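You operate a simulated robot arm through the tools that you are given. There is no shell and no other tool.

You are at the controls of a simulated two-armed robot. One attempt, no reset.

Task
Rinse the scum off the soap dish and put the pink soap back in it.
Fine: the soap waits on the tray; dish back in its place; tap off; leave the green bar. What is to be rubbed or washed off counts as gone when no trace of it is left.

The check looks at the end state, three seconds after you hand in, the way a careful person would. Anything else that was tipped, shoved, dropped, spilled or broken makes it a failure.

Robot
Two 7-joint arms with two-finger grippers on one trunk, on a base that moves. Base frame: it is fixed to the floor where the robot stands at the start and does not move with it; the origin is under the middle of the robot, x ahead of it, y to its left, z up; the surface under the hand at the start is at about z = 930. Units: mm, degrees, N and s.
The left shoulder is at the start at [78, 151, 988], the right one opposite. With the tool pointing down near the work surface each hand reaches from about 100 to 760 mm from the robot's upright axis, wherever it stands, measured 20 degrees to its own side. Places, roughly: dish [700, -200, 900]; tap lever [900, 100, 1000]; tray [500, -400, 900]. Payload 2.54 kg a hand.
Tool frame (each hand has its own): the origin (TCP) lies between the finger pads and is the grasp point; the fingertips stand 30 mm ahead of it; z points along the fingers, y is the line along which they close. The gripper opens to 116 mm; its body begins 95 mm behind the TCP.
Orientation is that of the tool frame in the base frame, as a unit quaternion [x, y, z, w]. With the fingers straight down and closing along the base's y, the tool's x points along the base's -x, its y along +y and its z along -z.

Tools
- The arms move only by the tool apply_moves. It takes "left_increments", "right_increments" or both (then of equal length, played together; a hand with none holds still); each is a list that holds one entry, the list of rows, each a list of 7 numbers: the shift along the tool's x, y, z in units of 20 mm (1.0 is 20 mm), then the turn, a rotation vector about the tool's x, y, z in units of 8 degrees (1.0 is 8 degrees), then the finger opening in mm, from 0 to 116. In form: [[[tx, ty, tz, rx, ry, rz, gripper], ...]]. A call has 1 to 20 rows; each row shifts and turns the commanded pose from where the row before left it, along the tool's axes as they then stand. A call with a number of a shift or a turn outside -1 to 1 is refused whole. Rows are played at 5 a second. More than 50 mm and 8.6 degrees between two rows, or a gripper value outside its range, and nothing of the call is played. Where a pose cannot be reached the arm comes as near as it can. A force on the tool above 40 N (or 10 N above the force at the start of the call, whichever is more), or a blocked arm, ends the call early, and 0.2 s more pass. Each finger travels about 72 mm/s and halts on what it meets, pressing with about 23 N; the grip force reading is that of the motor and also rises with nothing between the fingers. The clock runs only during rows and for 0.2 s after the last one: add rows that do not move to give the fingers time. The reply holds the time, the measured pose of the TCP, the force on the tool along the base axes, the opening and the grip force, in the units named above and with some noise, with the torque about the TCP (base axes, N m) and any sound that the robot's microphone picked up, and new pictures: "views" is both (left out), scene, wrist or none (wrist: the cameras of the hands that moved).
- Cameras (640 x 400 px; columns grow to the right, rows downward): "scene" is now at [153.6, -33.1, 1133]; the picture's right is [-0.36, -0.93, 0.00], its down [-0.31, 0.12, -0.94] and it looks along [0.88, -0.34, -0.33] (base axes); focal length 214 px, centre (320, 200). "left" rides on the left gripper at [69, 15, -122] in its tool frame; the picture's right is [-0.21, 0.98, 0.00], its down [-0.83, -0.18, -0.53] and it looks along [-0.52, -0.11, 0.85] (tool axes); focal length 251 px, centre (320, 200). "right" rides on the right gripper at [69, -15, -122] in its tool frame; the picture's right is [0.21, 0.98, 0.00], its down [-0.83, 0.18, -0.53] and it looks along [-0.52, 0.11, 0.85] (tool axes); focal length 251 px, centre (320, 200). There is no depth. A picture from a camera that has moved, and an enlarged one, comes with that camera's place and axes in the base frame and with its lens.
- move_column(by): slides the trunk up (or, below 0, down) by that many mm; the arms and the scene camera ride with it, the base frame stays. It gives what a move gives, with no picture.
- drive_base(legs): drives the robot by 1 to 6 legs, each [ahead, left, turn to the left] in mm, mm and degrees, along the robot's own axes; the way and the turn of a leg run together, so that a leg with both is an arc; at most 1500 mm and 180 degrees a leg. The arms and the cameras ride along, it lands a little off, and it stops where it bumps. It gives what a move gives, and a new picture of the scene camera.
- head_to(pan, tilt): turns the head with the scene camera to pan (to the left, within 80 degrees either way) and tilt (down, from -29 to 69), counted from straight ahead of the robot. It gives what a move gives, and a new picture of the scene camera.
- inspect(camera, box): a new picture of the part [left, top, right, bottom] of that camera's present view, enlarged. It takes no simulated time.
- finish_job(): hands the job in; it is judged then, once.

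Nothing tells you exact positions but the pictures and the camera data. Unless the task says otherwise, let go and move clear before handing in.

The tools are called after "Request:" as name(argument=value, ...) on one line, values as JSON. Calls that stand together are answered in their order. apply_moves: Moves the arms, as the interface text tells. Its arguments: {"type":"object","properties":{"left_increments":{"type":"array","items":{"type":"array","items":{"type":"array","items":{"type":"number"}}}},"right_increments":{"type":"array","items":{"type":"array","items":{"type":"array","items":{"type":"number"}}}},"views":{"type":"string","enum":["both","scene","wrist","none"]}},"required":[]} The other tools are called the same way: move_column (by) moves the trunk up or down; drive_base (legs) drives the base; head_to (pan, tilt) turns the head that bears the scene camera; inspect (camera, box) takes an enlarged picture of a part of a camera's view; finish_job () hands the job in.

At the start:

```text
t: 0.0
left_position: [461.1, 140.8, 999.7]
left_tool_rot: [-0.001, 1.0, 0.0, 0.0]
left_wrist_force: [-0.5, 1.2, -1.2]
left_ft_torque: [0.02, 0.01, 0.01]
left_gripper_width: 115.9
left_grasp_force: 0.0
right_position: [433.3, -293.1, 999.5]
right_tool_rot: [-0.002, 1.0, 0.001, 0.0]
right_wrist_force: [-0.5, 0.8, -0.1]
right_ft_torque: [0.01, -0.03, 0.02]
right_gripper_width: 116.1
right_grasp_force: 0.1
trunk travel left (down, up): [-225.0, 64.0]
robot x, y, heading: [4.0, 2.8, -0.2]
head pan, tilt (commanded): [-21.1, 19.5]
```

scene: 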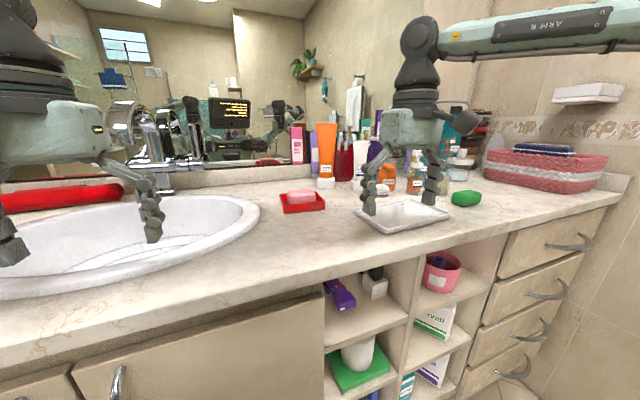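
right: 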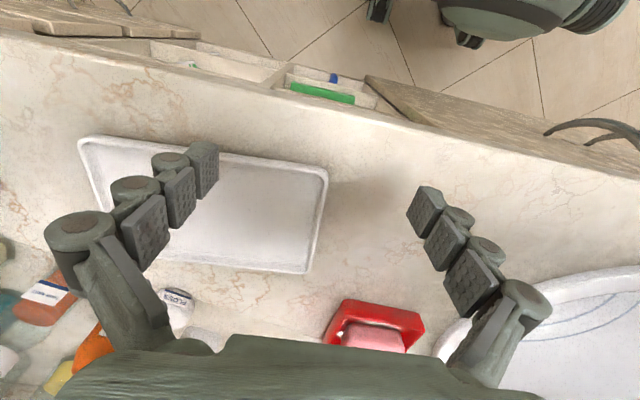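
left: 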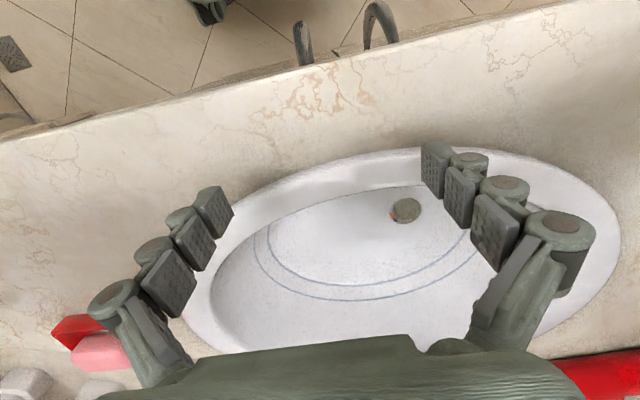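

I see a red soap dish with the pink soap in it between the basin and the white tray, a green bar by the tray, and the tap behind the basin. First I'll take closer looks at the dish, tap and tray.

Request:
inspect(camera="scene", box=[240, 150, 400, 250])

Request:
inspect(camera="scene", box=[80, 70, 280, 200])

Request:
inspect(camera="right", box=[280, 270, 480, 395])

Request:
inspect(camera="scene", box=[340, 130, 500, 240])

```text
4.00 times, centred on (320, 200) of scene
camera zoom: at [153.6, -33.1, 1133.0], right [-0.36, -0.93, 0.0], down [-0.31, 0.12, -0.94], along [0.88, -0.34, -0.33], focal length 858 px, centre (320, 200)
```

zoom: 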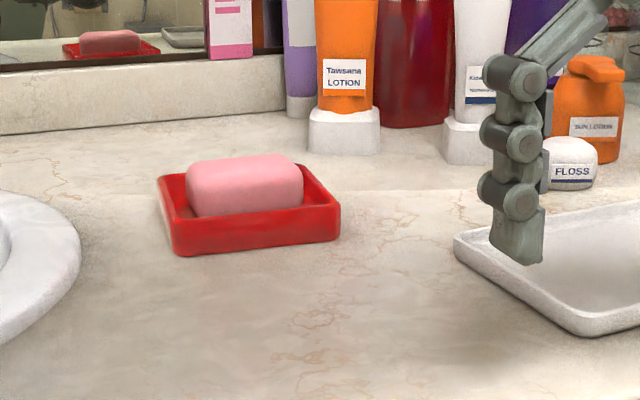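

```text
3.08 times, centred on (180, 135) of scene
camera zoom: at [153.6, -33.1, 1133.0], right [-0.36, -0.93, 0.0], down [-0.31, 0.12, -0.94], along [0.88, -0.34, -0.33], focal length 660 px, centre (751, 400)
```

zoom: 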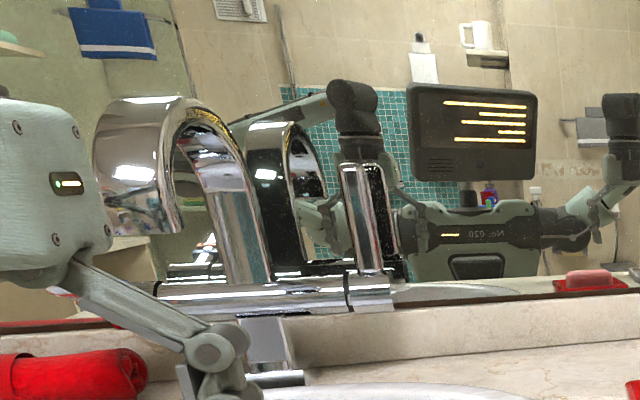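

```text
3.20 times, centred on (380, 332) of right
camera zoom: at [364.7, -307.5, 1121.9], right [-0.22, 0.98, 0.0], down [0.83, 0.18, 0.53], along [0.52, 0.12, -0.85], focal length 805 px, centre (128, -224)
```

zoom: 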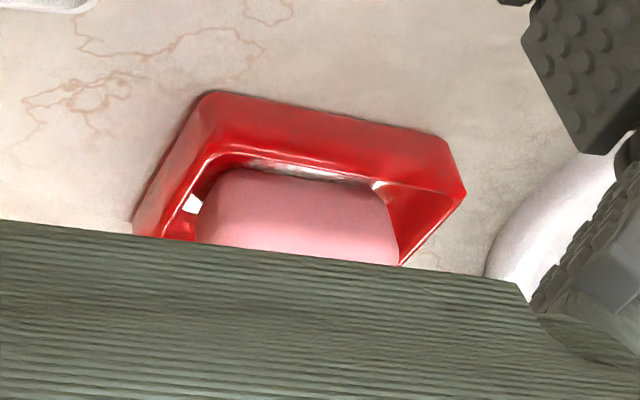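

```text
3.64 times, centred on (420, 185) of scene
camera zoom: at [153.6, -33.1, 1133.0], right [-0.36, -0.93, 0.0], down [-0.31, 0.12, -0.94], along [0.88, -0.34, -0.33], focal length 780 px, centre (-44, 254)
```

zoom: 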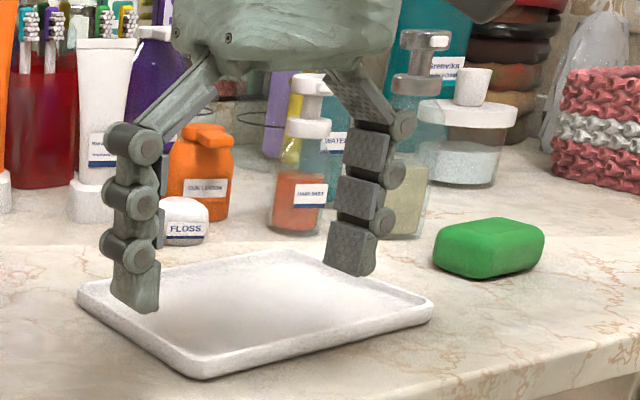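

The dish is roughly at x 620–715, y −230…−128 with rim about z 953, and the soap lies in the middle of it. I'll turn the head to study the tap and basin.

Request:
head_to(pan=10, tilt=20)

```text
t: 1.0
left_position: [461.7, 141.4, 1000.9]
left_tool_rot: [-0.001, 1.0, -0.001, 0.0]
left_wrist_force: [-0.2, 0.3, -0.3]
left_ft_torque: [0.0, -0.03, 0.01]
left_gripper_width: 116.3
left_grasp_force: 0.2
right_position: [433.5, -293.0, 999.5]
right_tool_rot: [0.0, 1.0, 0.001, 0.0]
right_wrist_force: [-0.5, 0.4, -0.9]
right_ft_torque: [-0.01, 0.0, 0.0]
right_gripper_width: 116.0
right_grasp_force: 0.1
trunk travel left (down, up): [-225.0, 64.0]
robot x, y, heading: [0.4, -1.2, -0.1]
head pan, tilt (commanded): [10.0, 20.0]
camera scene: at [158.4, 16.6, 1132.2], right [0.17, -0.98, 0.0], down [-0.34, -0.06, -0.94], along [0.93, 0.16, -0.34], focal length 214 px, centre (320, 200)
```

scene: 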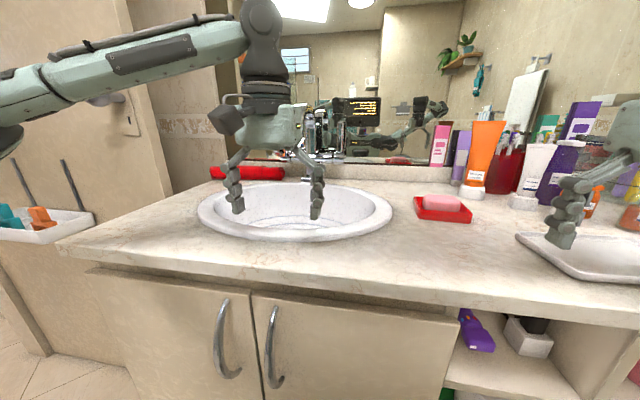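

The left arm hides the tap, so I'll pull it back and to the left, out of the line of sight.

Request:
apply_moves(left_increments=[[[1, 1, 0, 0, 0, 0, 116], [1, 1, 0, 0, 0, 0, 116], [1, 1, 0, 0, 0, 0, 116], [1, 1, 0, 0, 0, 0, 116], [1, 1, 0, 0, 0, 0, 116], [1, 1, 0, 0, 0, 0, 116], [1, 0, 0, 0, 0, 0, 116]]], views="both")

```text
t: 2.6
left_position: [319.7, 259.8, 999.6]
left_tool_rot: [-0.002, 1.0, -0.001, 0.0]
left_wrist_force: [0.2, 0.3, 1.0]
left_ft_torque: [0.03, -0.01, 0.02]
left_gripper_width: 115.9
left_grasp_force: 0.0
right_position: [432.9, -292.7, 999.9]
right_tool_rot: [0.0, 1.0, 0.001, 0.0]
right_wrist_force: [-0.6, -0.2, -0.7]
right_ft_torque: [0.01, 0.02, 0.0]
right_gripper_width: 116.0
right_grasp_force: 0.0
trunk travel left (down, up): [-225.0, 64.0]
robot x, y, heading: [-3.0, 2.3, 0.0]
head pan, tilt (commanded): [10.0, 20.0]
camera scene: at [158.3, 16.6, 1132.2], right [0.17, -0.98, 0.0], down [-0.34, -0.06, -0.94], along [0.93, 0.16, -0.34], focal length 214 px, centre (320, 200)
camera left: at [251.0, 276.7, 1122.6], right [0.21, 0.98, 0.0], down [0.83, -0.18, 0.53], along [0.52, -0.12, -0.85], focal length 251 px, centre (320, 200)
```

scene: 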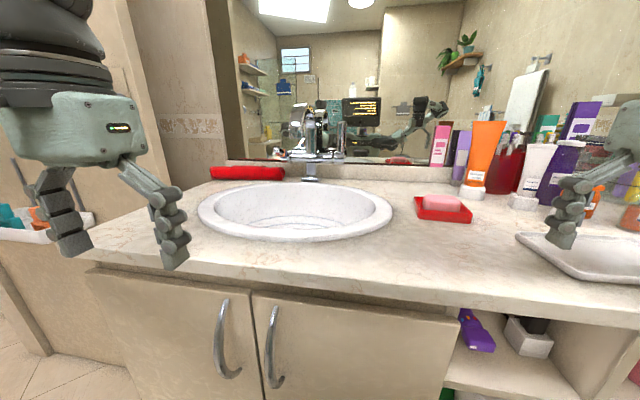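
left: 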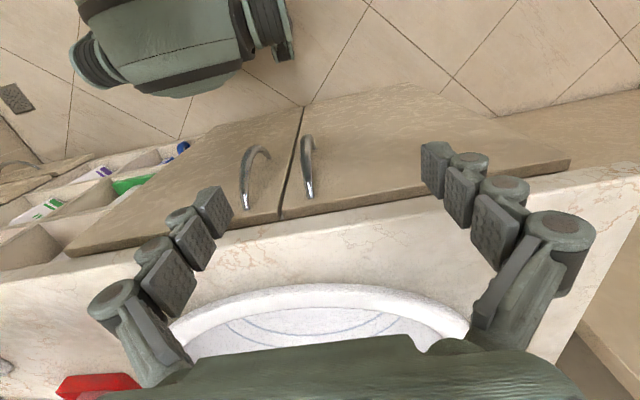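

Request:
inspect(camera="scene", box=[264, 85, 392, 195])

Request:
inspect(camera="scene", box=[190, 140, 400, 260])

Request:
inspect(camera="scene", box=[400, 170, 490, 230])

```text
3.64 times, centred on (328, 140) of scene
camera zoom: at [158.3, 16.6, 1132.2], right [0.17, -0.98, 0.0], down [-0.34, -0.06, -0.94], along [0.93, 0.16, -0.34], focal length 780 px, centre (291, 418)
```

zoom: 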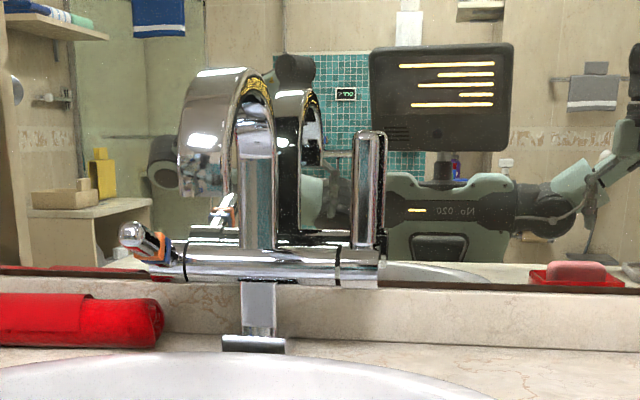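

```text
3.05 times, centred on (295, 200) of scene
camera zoom: at [158.3, 16.6, 1132.2], right [0.17, -0.98, 0.0], down [-0.34, -0.06, -0.94], along [0.93, 0.16, -0.34], focal length 654 px, centre (396, 200)
```

zoom: 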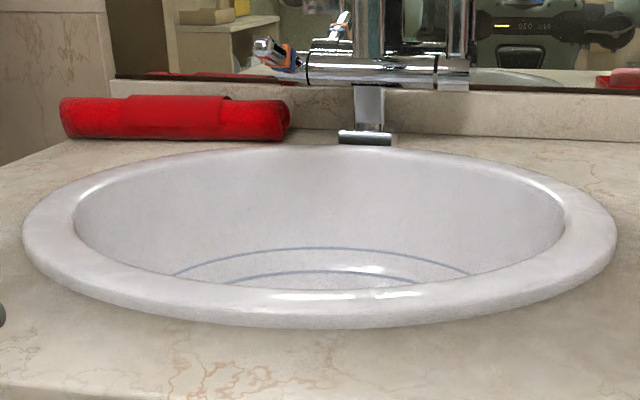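

```text
6.67 times, centred on (445, 200) of scene
camera zoom: at [158.3, 16.6, 1132.2], right [0.17, -0.98, 0.0], down [-0.34, -0.06, -0.94], along [0.93, 0.16, -0.34], focal length 1430 px, centre (-513, 200)
```

zoom: 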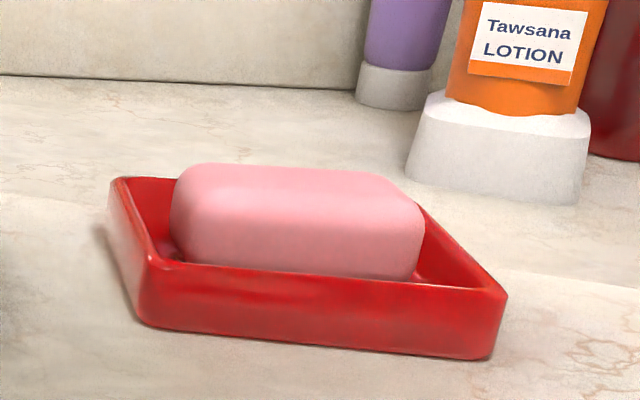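

The dish footprint is about x 617–709, y −226…−124 (turned ~5° clockwise), bottom 930, rim ~954; the tap's upright lever is at its right end near (900, 75, 1050). Next I bring the right hand over near the soap and look with its wrist camera.

Request:
apply_moves(right_increments=[[[-0.9, 0.64, -0.4, 0, 0, 0, 116], [-0.9, 0.64, -0.4, 0, 0, 0, 116], [-0.9, 0.64, -0.4, 0, 0, 0, 116], [-0.9, 0.64, -0.4, 0, 0, 0, 116], [-0.9, 0.64, -0.4, 0, 0, 0, 116], [-0.9, 0.64, -0.4, 0, 0, 0, 116], [-0.9, 0.64, -0.4, 0, 0, 0, 116], [-0.9, 0.64, -0.4, 0, 0, 0, 116], [-0.9, 0.64, -0.4, 0, 0, 0.6, 116]]], views="wrist")

Request:
head_to(pan=0, tilt=25)

```text
t: 4.6
left_position: [319.7, 259.2, 1000.2]
left_tool_rot: [-0.001, 1.0, -0.001, 0.001]
left_wrist_force: [0.1, 0.4, -0.1]
left_ft_torque: [-0.02, 0.0, -0.01]
left_gripper_width: 116.2
left_grasp_force: 0.1
right_position: [573.2, -195.6, 1058.5]
right_tool_rot: [0.042, 0.999, 0.001, 0.001]
right_wrist_force: [0.0, -0.4, -1.0]
right_ft_torque: [-0.01, 0.02, -0.03]
right_gripper_width: 116.0
right_grasp_force: 0.1
right hand out of reach, approached as far as the arm can: row 8, 9
trunk travel left (down, up): [-225.0, 64.0]
robot x, y, heading: [0.2, -2.1, -0.3]
head pan, tilt (commanded): [10.0, 20.0]
camera right: at [505.0, -204.8, 1181.1], right [-0.13, 0.99, 0.0], down [0.84, 0.11, 0.54], along [0.53, 0.07, -0.84], focal length 251 px, centre (320, 200)
```

right: 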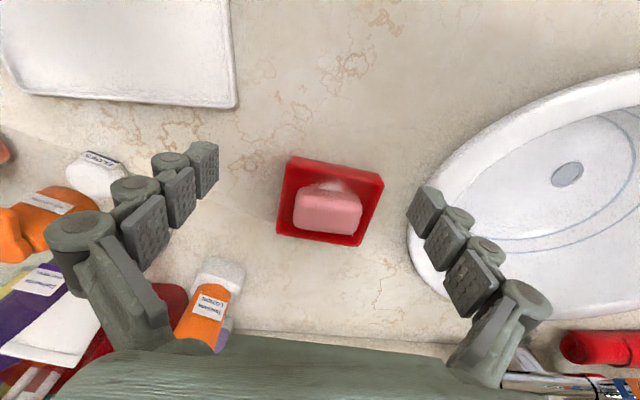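

```text
t: 5.3
left_position: [321.1, 260.3, 1000.3]
left_tool_rot: [0.0, 1.0, -0.001, 0.0]
left_wrist_force: [-0.1, 0.0, 0.3]
left_ft_torque: [0.01, 0.02, 0.03]
left_gripper_width: 115.9
left_grasp_force: 0.0
right_position: [574.2, -194.9, 1059.9]
right_tool_rot: [0.042, 0.999, 0.002, 0.002]
right_wrist_force: [0.0, 0.0, -0.3]
right_ft_torque: [-0.01, -0.01, 0.02]
right_gripper_width: 115.8
right_grasp_force: 0.0
trunk travel left (down, up): [-225.0, 64.0]
robot x, y, heading: [0.9, -0.5, -0.1]
head pan, tilt (commanded): [0.0, 25.0]
camera scene: at [158.8, 0.6, 1124.1], right [0.0, -1.0, 0.0], down [-0.42, 0.0, -0.91], along [0.91, 0.0, -0.42], focal length 214 px, centre (320, 200)
```

scene: 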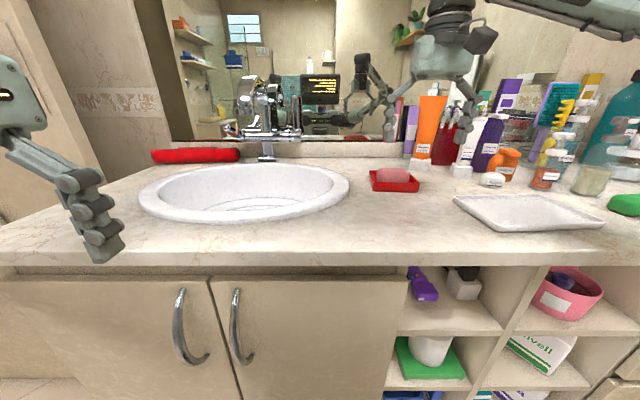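

The right hand hit its reach limit at this height, so the robot must come closer. I'll take a zoomed look from here, then pull the hand back and drive ahead.

Request:
inspect(camera="right", box=[250, 130, 410, 260])

Request:
inspect(camera="scene", box=[220, 60, 340, 170])

Request:
inspect(camera="scene", box=[350, 150, 640, 250])

```text
3.08 times, centred on (330, 195) of right
camera zoom: at [505.0, -204.6, 1181.1], right [-0.13, 0.99, 0.0], down [0.84, 0.11, 0.54], along [0.53, 0.07, -0.84], focal length 774 px, centre (289, 215)
```

zoom: 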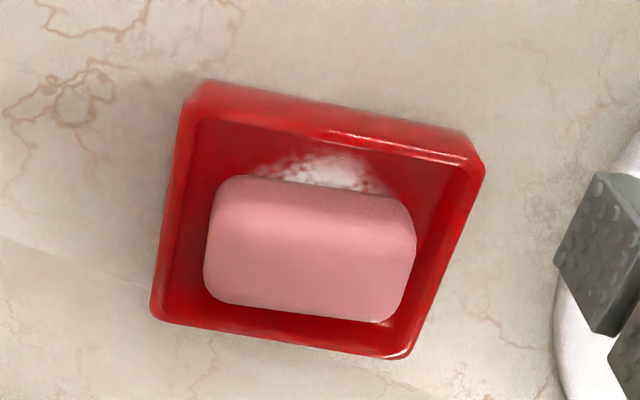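

```text
3.64 times, centred on (280, 115) of scene
camera zoom: at [158.8, 0.6, 1124.1], right [0.0, -1.0, 0.0], down [-0.42, 0.0, -0.91], along [0.91, 0.0, -0.42], focal length 780 px, centre (466, 509)
```

zoom: 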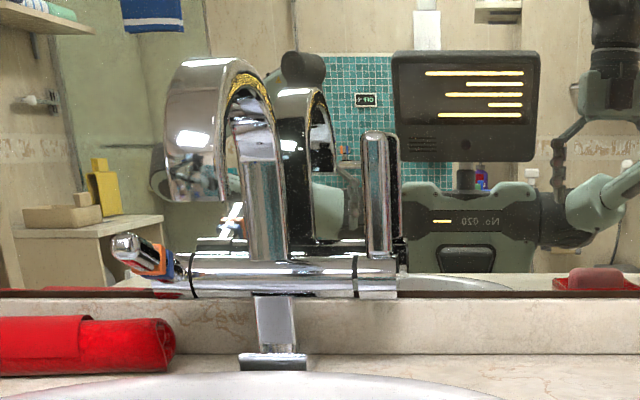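

```text
2.21 times, centred on (495, 200) of scene
camera zoom: at [158.8, 0.6, 1124.1], right [0.0, -1.0, 0.0], down [-0.42, 0.0, -0.91], along [0.91, 0.0, -0.42], focal length 473 px, centre (-66, 200)
```

zoom: 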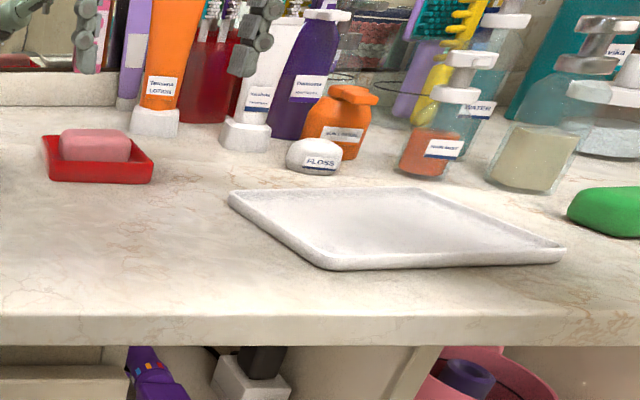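

The scum is a white smear on the dish floor in front of the soap, partly under it. I'll pull the right hand back and look down to see how much room there is to drive forward.

Request:
apply_moves(right_increments=[[[1, -0.3, 0, 0, 0, 0, 116], [1, -0.3, 0, 0, 0, 0, 116], [1, -0.3, 0, 0, 0, 0, 116], [1, -0.3, 0, 0, 0, 0, 116], [1, -0.3, 0, 0, 0, 0, 116], [0, 0, 0, 0, 0, 0, 116]]], views="none")

Request:
head_to(pan=0, tilt=65)

```text
t: 6.7
left_position: [319.6, 260.6, 999.8]
left_tool_rot: [-0.001, 1.0, 0.0, 0.0]
left_wrist_force: [0.1, -0.6, 0.9]
left_ft_torque: [-0.02, -0.01, 0.03]
left_gripper_width: 116.1
left_grasp_force: 0.1
right_position: [472.1, -216.1, 1061.6]
right_tool_rot: [0.041, 0.999, 0.001, 0.0]
right_wrist_force: [0.2, -0.4, 0.7]
right_ft_torque: [-0.01, 0.01, 0.02]
right_gripper_width: 116.1
right_grasp_force: 0.0
trunk travel left (down, up): [-225.0, 64.0]
robot x, y, heading: [0.5, 1.1, 0.1]
head pan, tilt (commanded): [0.0, 25.0]
```

```text
t: 7.8
left_position: [320.0, 260.5, 1000.3]
left_tool_rot: [-0.001, 1.0, -0.001, 0.0]
left_wrist_force: [-0.3, -0.7, 0.0]
left_ft_torque: [0.0, -0.04, 0.02]
left_gripper_width: 116.0
left_grasp_force: 0.0
right_position: [471.6, -216.1, 1061.2]
right_tool_rot: [0.041, 0.999, 0.001, 0.0]
right_wrist_force: [-0.9, -0.9, 0.0]
right_ft_torque: [0.02, 0.01, 0.0]
right_gripper_width: 115.9
right_grasp_force: 0.2
trunk travel left (down, up): [-225.0, 64.0]
robot x, y, heading: [-1.9, -0.5, -0.0]
head pan, tilt (commanded): [0.0, 65.0]
camera scene: at [127.4, 0.5, 1068.5], right [0.0, -1.0, 0.0], down [-0.91, 0.0, -0.42], along [0.42, 0.0, -0.91], focal length 214 px, centre (320, 200)
```

scene: 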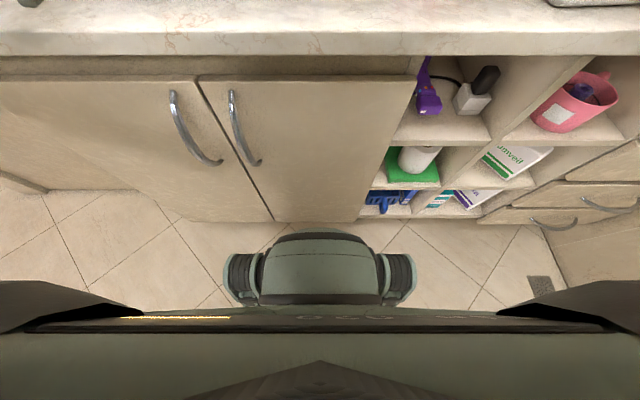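

The base front is only about 7–10 cm from the cabinet. I'll raise the trunk fully for more reach from above and creep ahead 60 mm.

Request:
move_column(by=62)

Request:
drive_base(legs=[[60, 0, 0]])

```text
t: 8.8
left_position: [320.1, 260.2, 1062.5]
left_tool_rot: [0.0, 1.0, -0.001, 0.0]
left_wrist_force: [0.2, 0.2, 0.3]
left_ft_torque: [-0.01, 0.06, 0.03]
left_gripper_width: 116.2
left_grasp_force: 0.1
right_position: [473.1, -216.0, 1123.6]
right_tool_rot: [0.041, 0.999, 0.002, 0.0]
right_wrist_force: [1.2, 0.6, 0.1]
right_ft_torque: [0.0, 0.0, -0.01]
right_gripper_width: 116.2
right_grasp_force: 0.2
trunk travel left (down, up): [-287.0, 2.0]
robot x, y, heading: [-0.8, 2.8, -0.1]
head pan, tilt (commanded): [0.0, 65.0]
```

```text
t: 9.7
left_position: [380.2, 259.5, 1061.2]
left_tool_rot: [-0.001, 1.0, -0.001, 0.0]
left_wrist_force: [0.5, 0.5, -0.6]
left_ft_torque: [0.02, 0.05, 0.02]
left_gripper_width: 116.0
left_grasp_force: 0.1
right_position: [532.6, -215.9, 1122.1]
right_tool_rot: [0.041, 0.999, 0.001, 0.002]
right_wrist_force: [1.0, 0.2, -0.7]
right_ft_torque: [0.03, 0.03, 0.01]
right_gripper_width: 116.1
right_grasp_force: 0.1
trunk travel left (down, up): [-287.0, 2.0]
robot x, y, heading: [56.5, 2.7, 0.0]
head pan, tilt (commanded): [0.0, 65.0]
camera scene: at [187.8, 0.7, 1130.4], right [0.0, -1.0, 0.0], down [-0.91, 0.0, -0.42], along [0.42, 0.0, -0.91], focal length 214 px, centre (320, 200)
```

scene: 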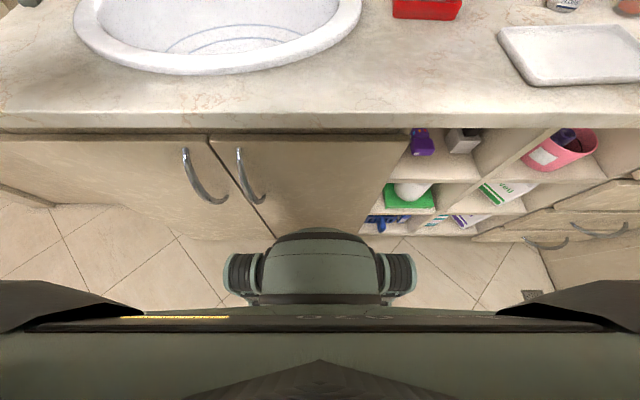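

The robot moved 60 mm closer with no bump. I take the soap to be centred at about (656, −177), 75 × 57 mm, top at z ≈ 972; now I move the right hand above it.

Request:
apply_moves(right_increments=[[[-0.85, 0.34, 0.3, 0, 0, 0, 116], [-0.85, 0.34, 0.4, 0, 0, 0, 116], [-0.85, 0.34, 0.5, 0, 0, 0, 110], [-0.85, 0.34, 0.6, 0, 0, 0, 105], [-0.85, 0.34, 0.7, 0, 0, 0, 100], [-0.85, 0.34, 0.8, 0, 0, 0, 96], [-0.85, 0.34, 0.9, 0, 0, 0, 96], [0, 0, 0.9, 0, 0, 0, 96]]], views="wrist")

Request:
head_to(pan=-18, tilt=28)

```text
t: 11.5
left_position: [378.4, 260.0, 1061.7]
left_tool_rot: [-0.002, 1.0, -0.001, 0.0]
left_wrist_force: [-1.1, -0.1, -0.1]
left_ft_torque: [0.02, -0.01, 0.01]
left_gripper_width: 116.1
left_grasp_force: 0.0
right_position: [654.9, -179.7, 1019.3]
right_tool_rot: [0.042, 0.999, 0.001, 0.001]
right_wrist_force: [0.4, 0.5, 0.5]
right_ft_torque: [-0.01, -0.03, 0.0]
right_gripper_width: 95.9
right_grasp_force: 0.0
trunk travel left (down, up): [-287.0, 2.0]
robot x, y, heading: [55.8, 1.0, -0.4]
head pan, tilt (commanded): [0.0, 65.0]
camera right: at [585.5, -188.6, 1141.1], right [-0.13, 0.99, 0.0], down [0.84, 0.11, 0.54], along [0.53, 0.07, -0.84], focal length 251 px, centre (320, 200)
```

right: 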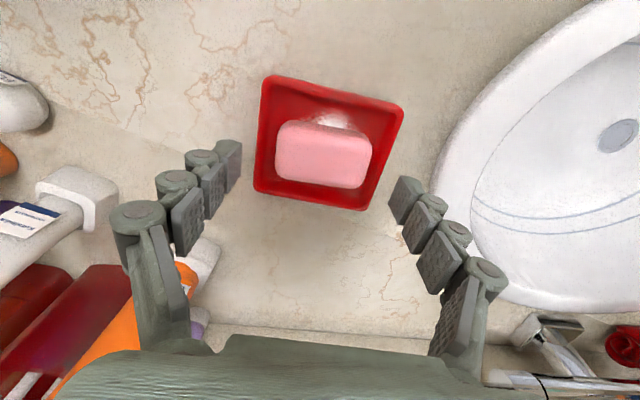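

```text
t: 12.6
left_position: [379.6, 260.4, 1061.3]
left_tool_rot: [-0.002, 1.0, 0.0, -0.001]
left_wrist_force: [-0.4, -0.6, -0.8]
left_ft_torque: [0.0, 0.04, -0.02]
left_gripper_width: 116.2
left_grasp_force: 0.1
right_position: [655.3, -179.5, 1019.3]
right_tool_rot: [0.041, 0.999, 0.001, 0.0]
right_wrist_force: [0.4, 0.4, 0.1]
right_ft_torque: [0.01, 0.0, -0.01]
right_gripper_width: 96.0
right_grasp_force: 0.0
trunk travel left (down, up): [-287.0, 2.0]
robot x, y, heading: [60.5, 0.0, 0.1]
head pan, tilt (commanded): [-18.0, 28.0]
camera scene: at [213.1, -27.5, 1181.2], right [-0.31, -0.95, 0.0], down [-0.45, 0.14, -0.88], along [0.84, -0.27, -0.47], focal length 214 px, centre (320, 200)
```

scene: 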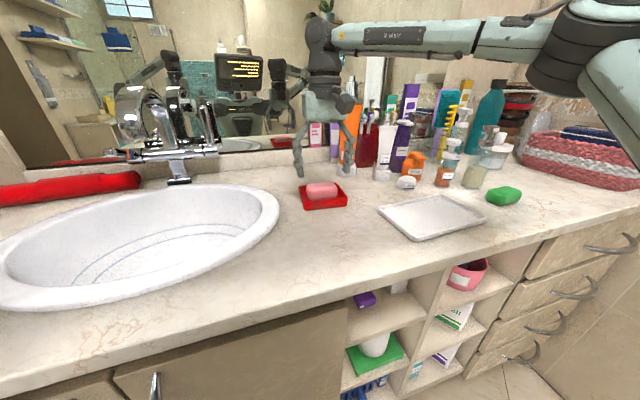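

The gripper is well centred over the soap (soap ≈ (654, −177.5), dish centre ≈ (657.5, −177.5)). I'll shift 2 mm left and lower until the fingertips are just above the dish rim, then check.

Request:
apply_moves(right_increments=[[[0.05, 0.1, 0.5, 0, 0, 0, 92], [0, 0, 0.5, 0, 0, 0, 90], [0, 0, 0.45, 0, 0, 0, 90], [0, 0, 0, 0, 0, 0, 90]]], views="both")

Request:
inspect(camera="scene", box=[280, 130, 370, 220])

Request:
inspect(camera="right", box=[200, 30, 460, 220])

```text
t: 13.6
left_position: [379.0, 261.3, 1061.8]
left_tool_rot: [-0.002, 1.0, -0.001, 0.001]
left_wrist_force: [-0.8, -0.2, 0.4]
left_ft_torque: [0.02, 0.02, -0.05]
left_gripper_width: 116.2
left_grasp_force: 0.0
right_position: [655.4, -176.1, 990.9]
right_tool_rot: [0.04, 0.999, 0.001, -0.001]
right_wrist_force: [0.4, 0.8, -0.4]
right_ft_torque: [-0.01, 0.01, 0.03]
right_gripper_width: 90.0
right_grasp_force: 0.1
trunk travel left (down, up): [-287.0, 2.0]
robot x, y, heading: [61.2, 0.3, 0.1]
head pan, tilt (commanded): [-18.0, 28.0]
camera scene: at [213.1, -27.5, 1181.3], right [-0.31, -0.95, 0.0], down [-0.45, 0.14, -0.88], along [0.84, -0.27, -0.47], focal length 214 px, centre (320, 200)
camera right: at [585.1, -185.1, 1112.7], right [-0.13, 0.99, 0.0], down [0.84, 0.11, 0.53], along [0.53, 0.07, -0.85], focal length 251 px, centre (320, 200)
```

scene: 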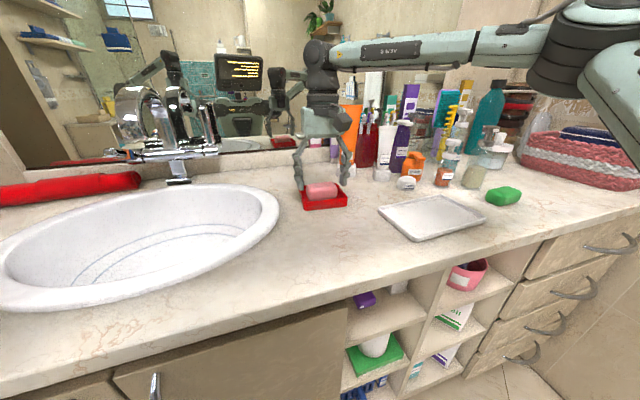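
right: 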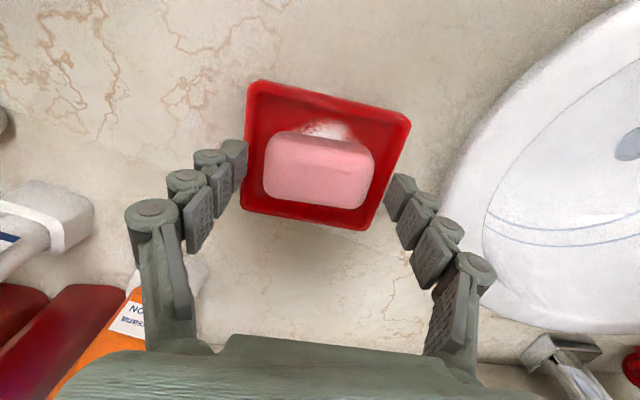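

```text
4.44 times, centred on (325, 175) of scene
camera zoom: at [213.1, -27.5, 1181.3], right [-0.31, -0.95, 0.0], down [-0.45, 0.14, -0.88], along [0.84, -0.27, -0.47], focal length 953 px, centre (298, 311)
```

zoom: 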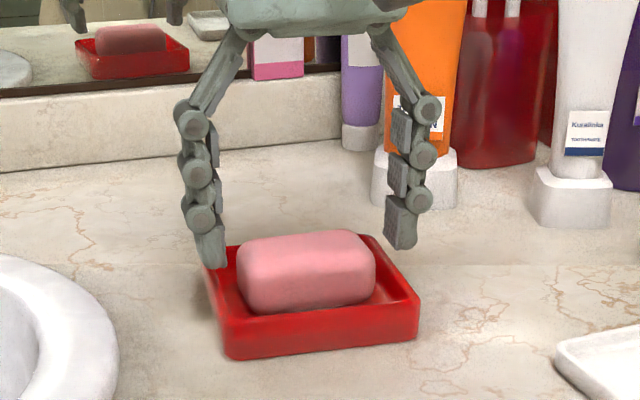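

```text
2.11 times, centred on (330, 125) of right
camera zoom: at [585.1, -185.1, 1112.7], right [-0.13, 0.99, 0.0], down [0.84, 0.11, 0.53], along [0.53, 0.07, -0.85], focal length 529 px, centre (299, 358)
```

zoom: 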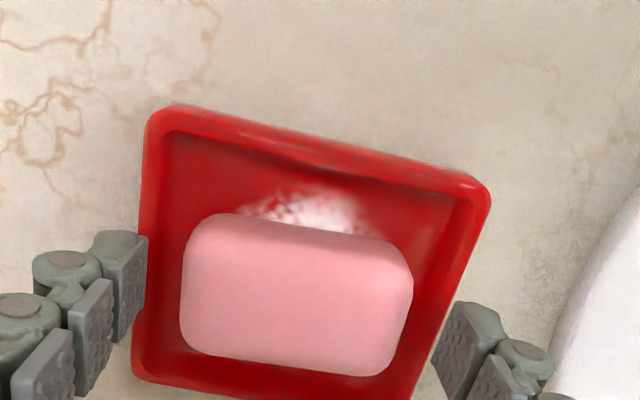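

The fingers straddle the soap squarely just above the rim. I'll lower a few more millimetres and close gently on the part of the soap above the rim.

Request:
apply_moves(right_increments=[[[0.08, -0.05, 0.2, 0, 0, 0, 90], [0, 0, 0, 0, 0, 0, 90]]], views="none")

Request:
inspect(camera="scene", box=[295, 165, 355, 215])

```text
t: 14.2
left_position: [379.9, 260.8, 1063.1]
left_tool_rot: [-0.002, 1.0, -0.001, 0.0]
left_wrist_force: [0.8, -0.7, 0.5]
left_ft_torque: [-0.01, 0.0, -0.02]
left_gripper_width: 116.0
left_grasp_force: 0.1
right_position: [652.8, -176.7, 987.7]
right_tool_rot: [0.041, 0.999, 0.0, -0.001]
right_wrist_force: [-0.6, 0.0, 0.5]
right_ft_torque: [0.0, 0.01, 0.02]
right_gripper_width: 90.1
right_grasp_force: 0.0
trunk travel left (down, up): [-287.0, 2.0]
robot x, y, heading: [60.1, 3.4, 0.4]
head pan, tilt (commanded): [-18.0, 28.0]
```

```text
8.00 times, centred on (325, 190) of scene
camera zoom: at [213.1, -27.5, 1181.3], right [-0.31, -0.95, 0.0], down [-0.45, 0.14, -0.88], along [0.84, -0.27, -0.47], focal length 1716 px, centre (280, 280)
```

zoom: 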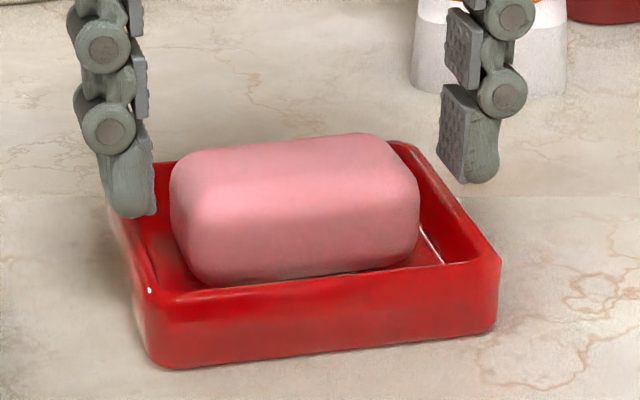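

Request:
apply_moves(right_increments=[[[0, 0, 0.08, 0, 0, 0, 86], [0, 0, 0, 0, 0, 0, 82], [0, 0, 0, 0, 0, 0, 78], [0, 0, 0, 0, 0, 0, 75], [0, 0, 0, 0, 0, 0, 72], [0, 0, 0, 0, 0, 0, 69], [0, 0, 0, 0, 0, 0, 66], [0, 0, 0, 0, 0, 0, 62]]], views="both")

Request:
inspect(camera="scene", box=[295, 165, 355, 215])

```text
t: 16.0
left_position: [379.4, 261.1, 1062.2]
left_tool_rot: [-0.001, 1.0, 0.0, 0.0]
left_wrist_force: [0.0, -1.2, -0.2]
left_ft_torque: [0.01, 0.03, -0.02]
left_gripper_width: 116.0
left_grasp_force: 0.2
right_position: [653.2, -177.3, 986.4]
right_tool_rot: [0.041, 0.999, 0.001, 0.001]
right_wrist_force: [0.1, -0.3, 2.4]
right_ft_torque: [0.01, -0.02, 0.01]
right_gripper_width: 71.2
right_grasp_force: 22.8
trunk travel left (down, up): [-287.0, 2.0]
robot x, y, heading: [61.1, 0.7, 0.2]
head pan, tilt (commanded): [-18.0, 28.0]
camera scene: at [213.0, -27.5, 1181.4], right [-0.31, -0.95, 0.0], down [-0.45, 0.14, -0.88], along [0.84, -0.27, -0.47], focal length 214 px, centre (320, 200)
camera right: at [582.3, -185.7, 1107.8], right [-0.13, 0.99, 0.0], down [0.84, 0.11, 0.54], along [0.53, 0.07, -0.84], focal length 251 px, centre (320, 200)
```

scene: 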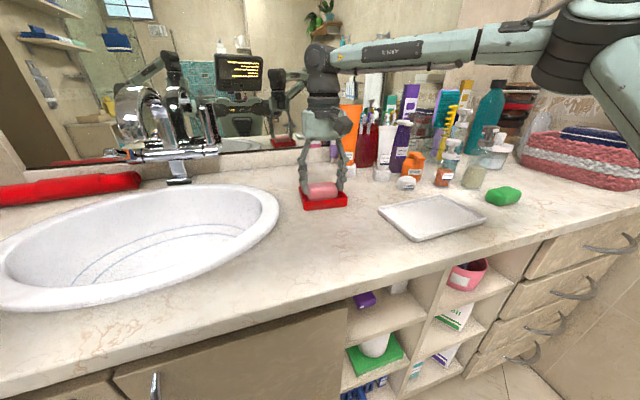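
right: 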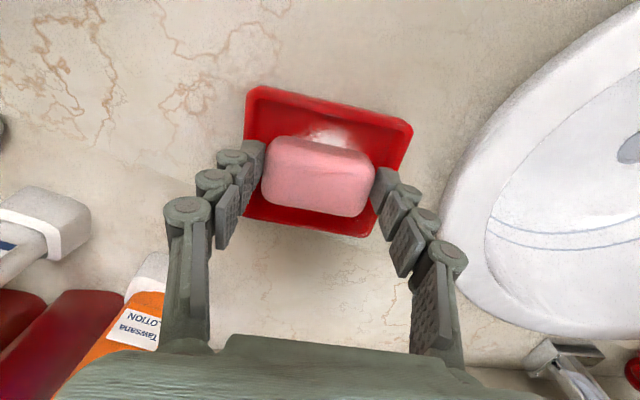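

```text
8.00 times, centred on (325, 190) of scene
camera zoom: at [213.0, -27.5, 1181.4], right [-0.31, -0.95, 0.0], down [-0.45, 0.14, -0.88], along [0.84, -0.27, -0.47], focal length 1716 px, centre (280, 280)
```

zoom: 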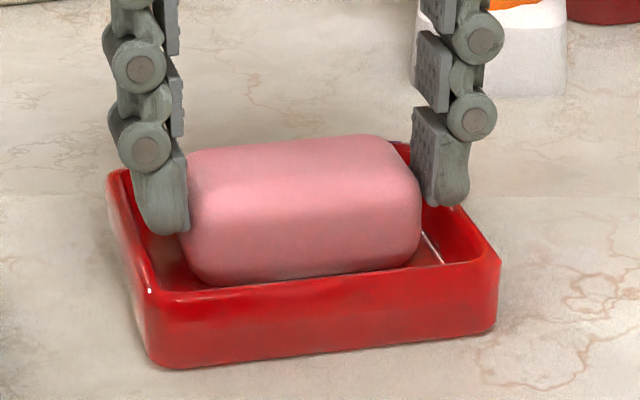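

The soap is gripped at 71 mm. I'll lift it straight up slowly and check that the dish stays put.

Request:
apply_moves(right_increments=[[[0, 0, -0.2, 0, 0, 0, 60], [0, 0, -0.4, 0, 0, 0, 60], [0, 0, -0.6, 0, 0, 0, 60], [0, 0, -0.8, 0, 0, 0, 60], [0, 0, -0.8, 0, 0, 0, 60]]], views="both")

Request:
inspect(camera="scene", box=[285, 130, 365, 220])

Request:
inspect(camera="right", box=[220, 60, 440, 240])

```text
t: 17.2
left_position: [380.1, 261.2, 1062.2]
left_tool_rot: [-0.002, 1.0, -0.002, 0.0]
left_wrist_force: [0.2, 0.1, -0.4]
left_ft_torque: [-0.02, 0.06, -0.01]
left_gripper_width: 115.8
left_grasp_force: 0.0
right_position: [652.2, -177.3, 1041.7]
right_tool_rot: [0.041, 0.999, 0.0, 0.0]
right_wrist_force: [0.1, -0.3, -0.9]
right_ft_torque: [-0.02, 0.01, 0.01]
right_gripper_width: 71.3
right_grasp_force: 23.3
trunk travel left (down, up): [-287.0, 2.0]
robot x, y, heading: [57.9, 0.9, 0.3]
head pan, tilt (commanded): [-18.0, 28.0]
camera scene: at [213.2, -27.5, 1181.3], right [-0.31, -0.95, 0.0], down [-0.45, 0.14, -0.88], along [0.84, -0.27, -0.47], focal length 214 px, centre (320, 200)
camera right: at [582.0, -186.2, 1163.8], right [-0.13, 0.99, 0.0], down [0.84, 0.11, 0.53], along [0.53, 0.07, -0.85], focal length 251 px, centre (320, 200)
```

scene: 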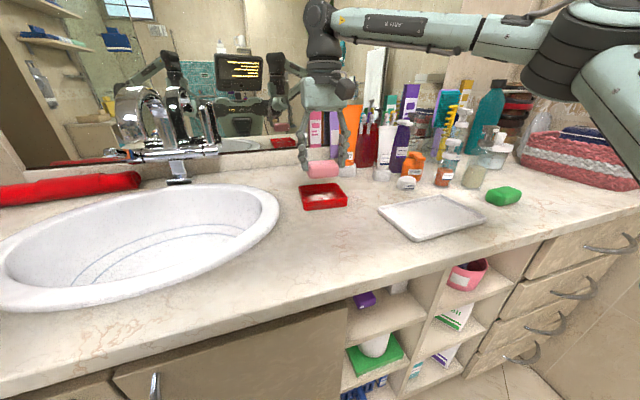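
right: 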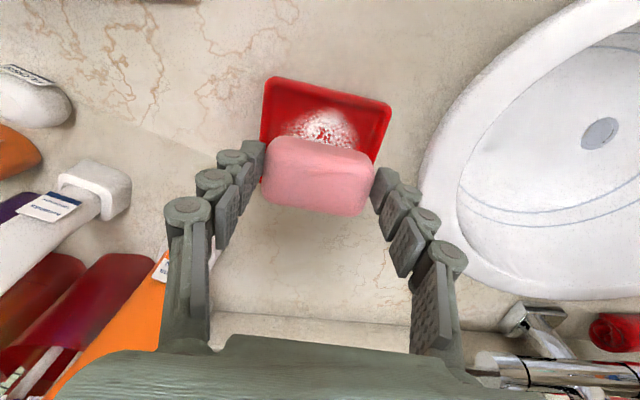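

```text
4.44 times, centred on (325, 175) of scene
camera zoom: at [213.2, -27.5, 1181.3], right [-0.31, -0.95, 0.0], down [-0.45, 0.14, -0.88], along [0.84, -0.27, -0.47], focal length 953 px, centre (298, 311)
```

zoom: 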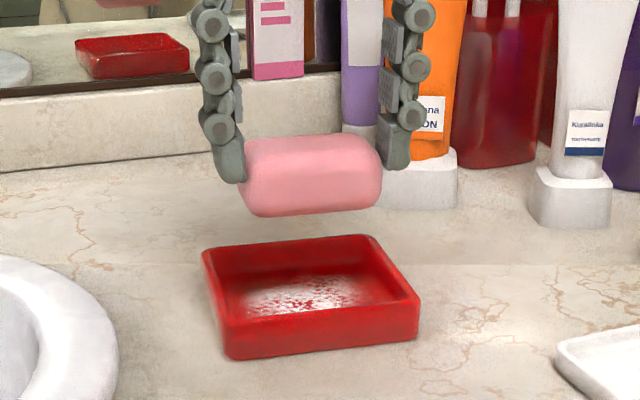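

```text
2.22 times, centred on (330, 150) of right
camera zoom: at [582.0, -186.2, 1163.8], right [-0.13, 0.99, 0.0], down [0.84, 0.11, 0.53], along [0.53, 0.07, -0.85], focal length 559 px, centre (298, 311)
```

zoom: 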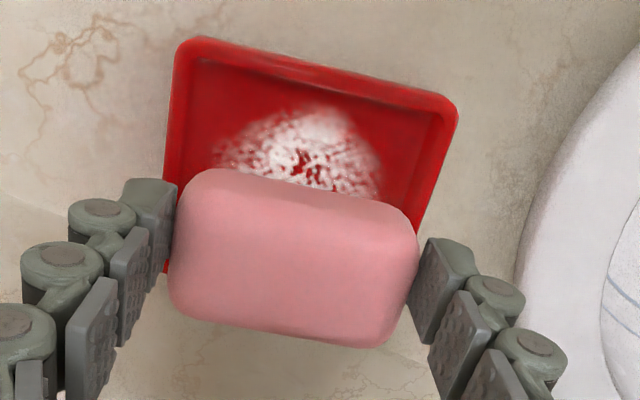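

The soap is held cleanly and the dish hasn't moved; the scum is a white speckled patch in the dish's middle. Next I carry the soap over the tray, centred about (508, −371).

Request:
apply_moves(right_increments=[[[0.3, -0.4, 0, 0, 0, 0, 60], [0.58, -0.93, 0, 0, 0, 0, 60], [0.58, -0.93, 0, 0, 0, 0, 60], [0.58, -0.93, 0, 0, 0, 0, 60], [0.58, -0.93, 0, 0, 0, 0, 60], [0.58, -0.93, 0, 0, 0, 0, 60], [0.58, -0.93, 0, 0, 0, 0, 60], [0.58, -0.93, 0, 0, 0, 0, 60], [0.58, -0.93, 0, 0, 0, 0, 60], [0.58, -0.93, 0, 0, 0, 0, 60], [0.58, -0.93, 0, 0, 0, 0, 60], [0.3, -0.5, 0, 0, 0, 0, 60], [0, 0, 0, 0, 0, 0, 60]]], views="both")

```text
t: 20.0
left_position: [378.9, 260.3, 1062.1]
left_tool_rot: [-0.001, 1.0, -0.001, 0.0]
left_wrist_force: [-0.9, 0.3, 0.0]
left_ft_torque: [-0.02, -0.02, 0.01]
left_gripper_width: 116.2
left_grasp_force: 0.0
right_position: [509.0, -370.9, 1040.0]
right_tool_rot: [0.04, 0.999, 0.002, 0.0]
right_wrist_force: [-0.1, -0.1, -0.6]
right_ft_torque: [0.03, 0.01, -0.02]
right_gripper_width: 71.1
right_grasp_force: 23.2
trunk travel left (down, up): [-287.0, 2.0]
robot x, y, heading: [57.5, 0.0, 0.1]
head pan, tilt (commanded): [-18.0, 28.0]
camera scene: at [213.2, -27.5, 1181.3], right [-0.31, -0.95, 0.0], down [-0.45, 0.14, -0.88], along [0.84, -0.27, -0.47], focal length 214 px, centre (320, 200)
camera right: at [438.6, -380.0, 1162.9], right [-0.13, 0.99, 0.0], down [0.84, 0.11, 0.53], along [0.53, 0.07, -0.85], focal length 251 px, centre (320, 200)
```

scene: 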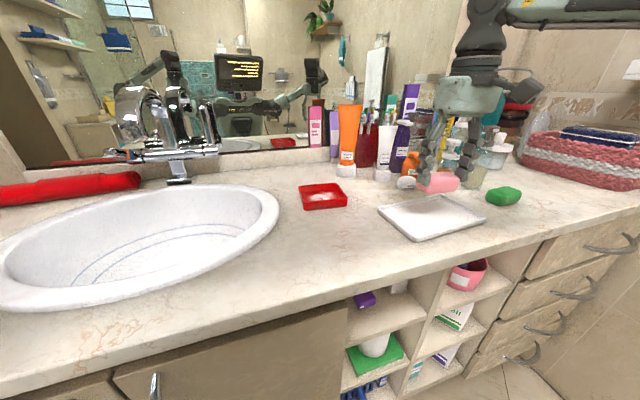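
right: 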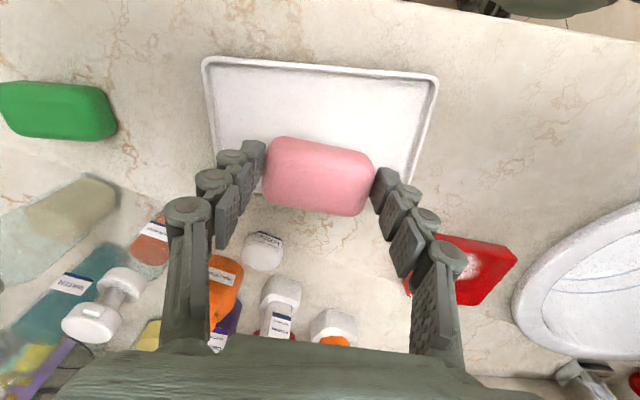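

Request:
apply_moves(right_increments=[[[0, 0, 0.7, 0, 0, 0, 60], [0, 0, 0.7, 0, 0, 0, 60], [0, 0, 0.6, 0, 0, 0, 60], [0, 0, 0.35, 0, 0, 0, 60], [0, 0, 0.15, 0, 0, 0, 60], [0, 0, 0, 0, 0, 0, 60]]], views="none")

Request:
inspect(camera="scene", box=[370, 140, 500, 250])

```text
t: 21.4
left_position: [378.3, 259.7, 1062.8]
left_tool_rot: [-0.002, 1.0, -0.001, -0.001]
left_wrist_force: [-0.2, 0.6, -0.5]
left_ft_torque: [0.0, -0.01, -0.03]
left_gripper_width: 116.1
left_grasp_force: 0.1
right_position: [507.7, -369.6, 992.8]
right_tool_rot: [0.041, 0.999, 0.0, 0.0]
right_wrist_force: [-0.7, 0.3, -1.2]
right_ft_torque: [0.0, 0.01, 0.0]
right_gripper_width: 71.2
right_grasp_force: 22.9
trunk travel left (down, up): [-287.0, 2.0]
robot x, y, heading: [62.3, 0.8, 0.2]
head pan, tilt (commanded): [-18.0, 28.0]
```

```text
3.64 times, centred on (435, 195) of scene
camera zoom: at [213.2, -27.5, 1181.3], right [-0.31, -0.95, 0.0], down [-0.45, 0.14, -0.88], along [0.84, -0.27, -0.47], focal length 780 px, centre (-98, 218)
```

zoom: 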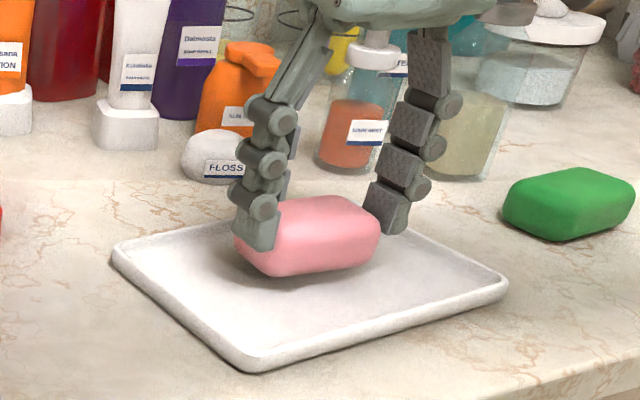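

Request:
apply_moves(right_increments=[[[0, 0, 0.15, 0, 0, 0, 60], [0, 0, 0.08, 0, 0, 0, 60], [0, 0, 0, 0, 0, 0, 60]]], views="none")

Request:
inspect(camera="scene", box=[370, 140, 500, 250])

```text
t: 22.2
left_position: [379.0, 260.2, 1063.1]
left_tool_rot: [-0.001, 1.0, -0.001, 0.0]
left_wrist_force: [0.0, 0.6, -0.3]
left_ft_torque: [0.02, 0.02, 0.03]
left_gripper_width: 116.1
left_grasp_force: 0.1
right_position: [506.9, -369.7, 987.9]
right_tool_rot: [0.04, 0.999, 0.0, 0.0]
right_wrist_force: [-0.6, 0.5, -0.3]
right_ft_torque: [0.01, -0.02, -0.01]
right_gripper_width: 71.1
right_grasp_force: 22.6
trunk travel left (down, up): [-287.0, 2.0]
robot x, y, heading: [62.4, 1.3, 0.1]
head pan, tilt (commanded): [-18.0, 28.0]
```

```text
3.64 times, centred on (435, 195) of scene
camera zoom: at [213.2, -27.6, 1181.3], right [-0.31, -0.95, 0.0], down [-0.45, 0.14, -0.88], along [0.84, -0.27, -0.47], focal length 780 px, centre (-98, 218)
```

zoom: 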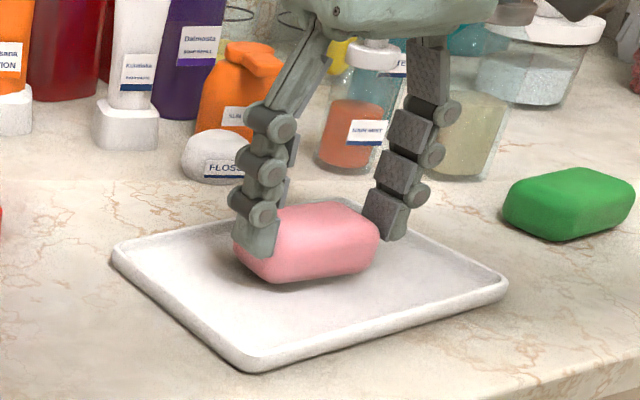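

Request:
apply_moves(right_increments=[[[0, 0, 0.08, 0, 0, 0, 60], [0, 0, 0.06, 0, 0, 0, 60], [0, 0, 0, 0, 0, 0, 60]]], views="none")

Request:
inspect(camera="scene", box=[400, 170, 480, 230])

```text
t: 23.0
left_position: [379.2, 260.9, 1063.3]
left_tool_rot: [-0.001, 1.0, -0.002, 0.0]
left_wrist_force: [0.8, 0.4, 0.2]
left_ft_torque: [-0.02, 0.0, -0.05]
left_gripper_width: 115.7
left_grasp_force: 0.0
right_position: [507.2, -371.1, 984.8]
right_tool_rot: [0.041, 0.999, 0.001, 0.001]
right_wrist_force: [0.4, 0.1, 0.1]
right_ft_torque: [0.02, -0.01, -0.02]
right_gripper_width: 71.3
right_grasp_force: 22.4
trunk travel left (down, up): [-287.0, 2.0]
robot x, y, heading: [60.5, -0.1, 0.1]
head pan, tilt (commanded): [-18.0, 28.0]
```

```text
6.67 times, centred on (440, 200) of scene
camera zoom: at [213.2, -27.6, 1181.3], right [-0.31, -0.95, 0.0], down [-0.45, 0.14, -0.88], along [0.84, -0.27, -0.47], focal length 1430 px, centre (-480, 200)
```

zoom: 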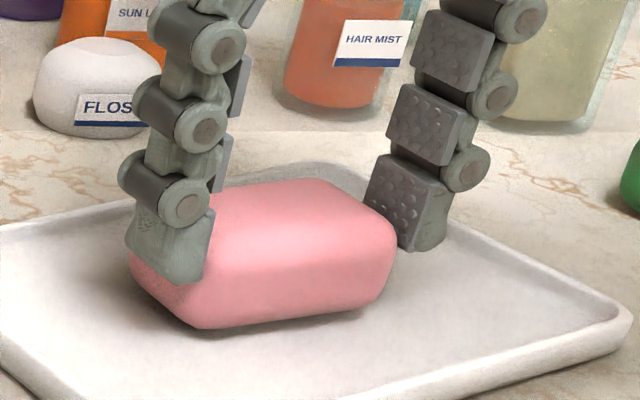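

Request:
apply_moves(right_increments=[[[0, 0, 0.06, 0, 0, 0, 60], [0, 0, 0.04, 0, 0, 0, 60], [0, 0, 0, 0, 0, 0, 60]]], views="none")

Request:
inspect(camera="scene", box=[400, 170, 480, 230])

```text
t: 23.8
left_position: [377.1, 259.6, 1062.4]
left_tool_rot: [-0.002, 1.0, -0.001, 0.0]
left_wrist_force: [0.6, 0.8, 1.2]
left_ft_torque: [0.01, -0.01, 0.0]
left_gripper_width: 116.0
left_grasp_force: 0.1
right_position: [507.4, -369.3, 983.0]
right_tool_rot: [0.041, 0.999, 0.0, 0.001]
right_wrist_force: [-0.2, -0.9, 5.2]
right_ft_torque: [0.09, 0.06, -0.03]
right_gripper_width: 71.2
right_grasp_force: 23.0
trunk travel left (down, up): [-287.0, 2.0]
robot x, y, heading: [59.4, -0.6, -0.0]
head pan, tilt (commanded): [-18.0, 28.0]
```

```text
6.67 times, centred on (440, 200) of scene
camera zoom: at [212.7, -27.4, 1181.5], right [-0.31, -0.95, 0.0], down [-0.45, 0.14, -0.88], along [0.84, -0.27, -0.47], focal length 1430 px, centre (-480, 200)
```

zoom: 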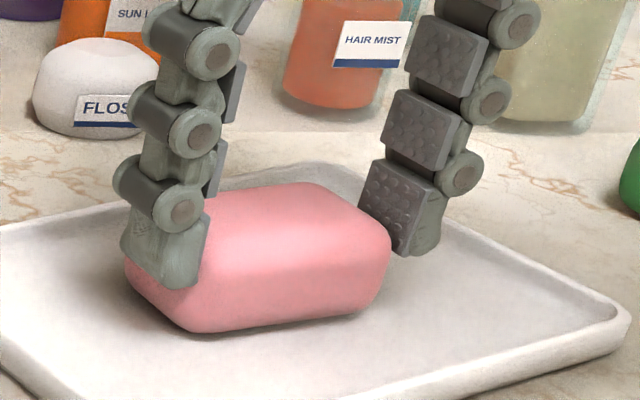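

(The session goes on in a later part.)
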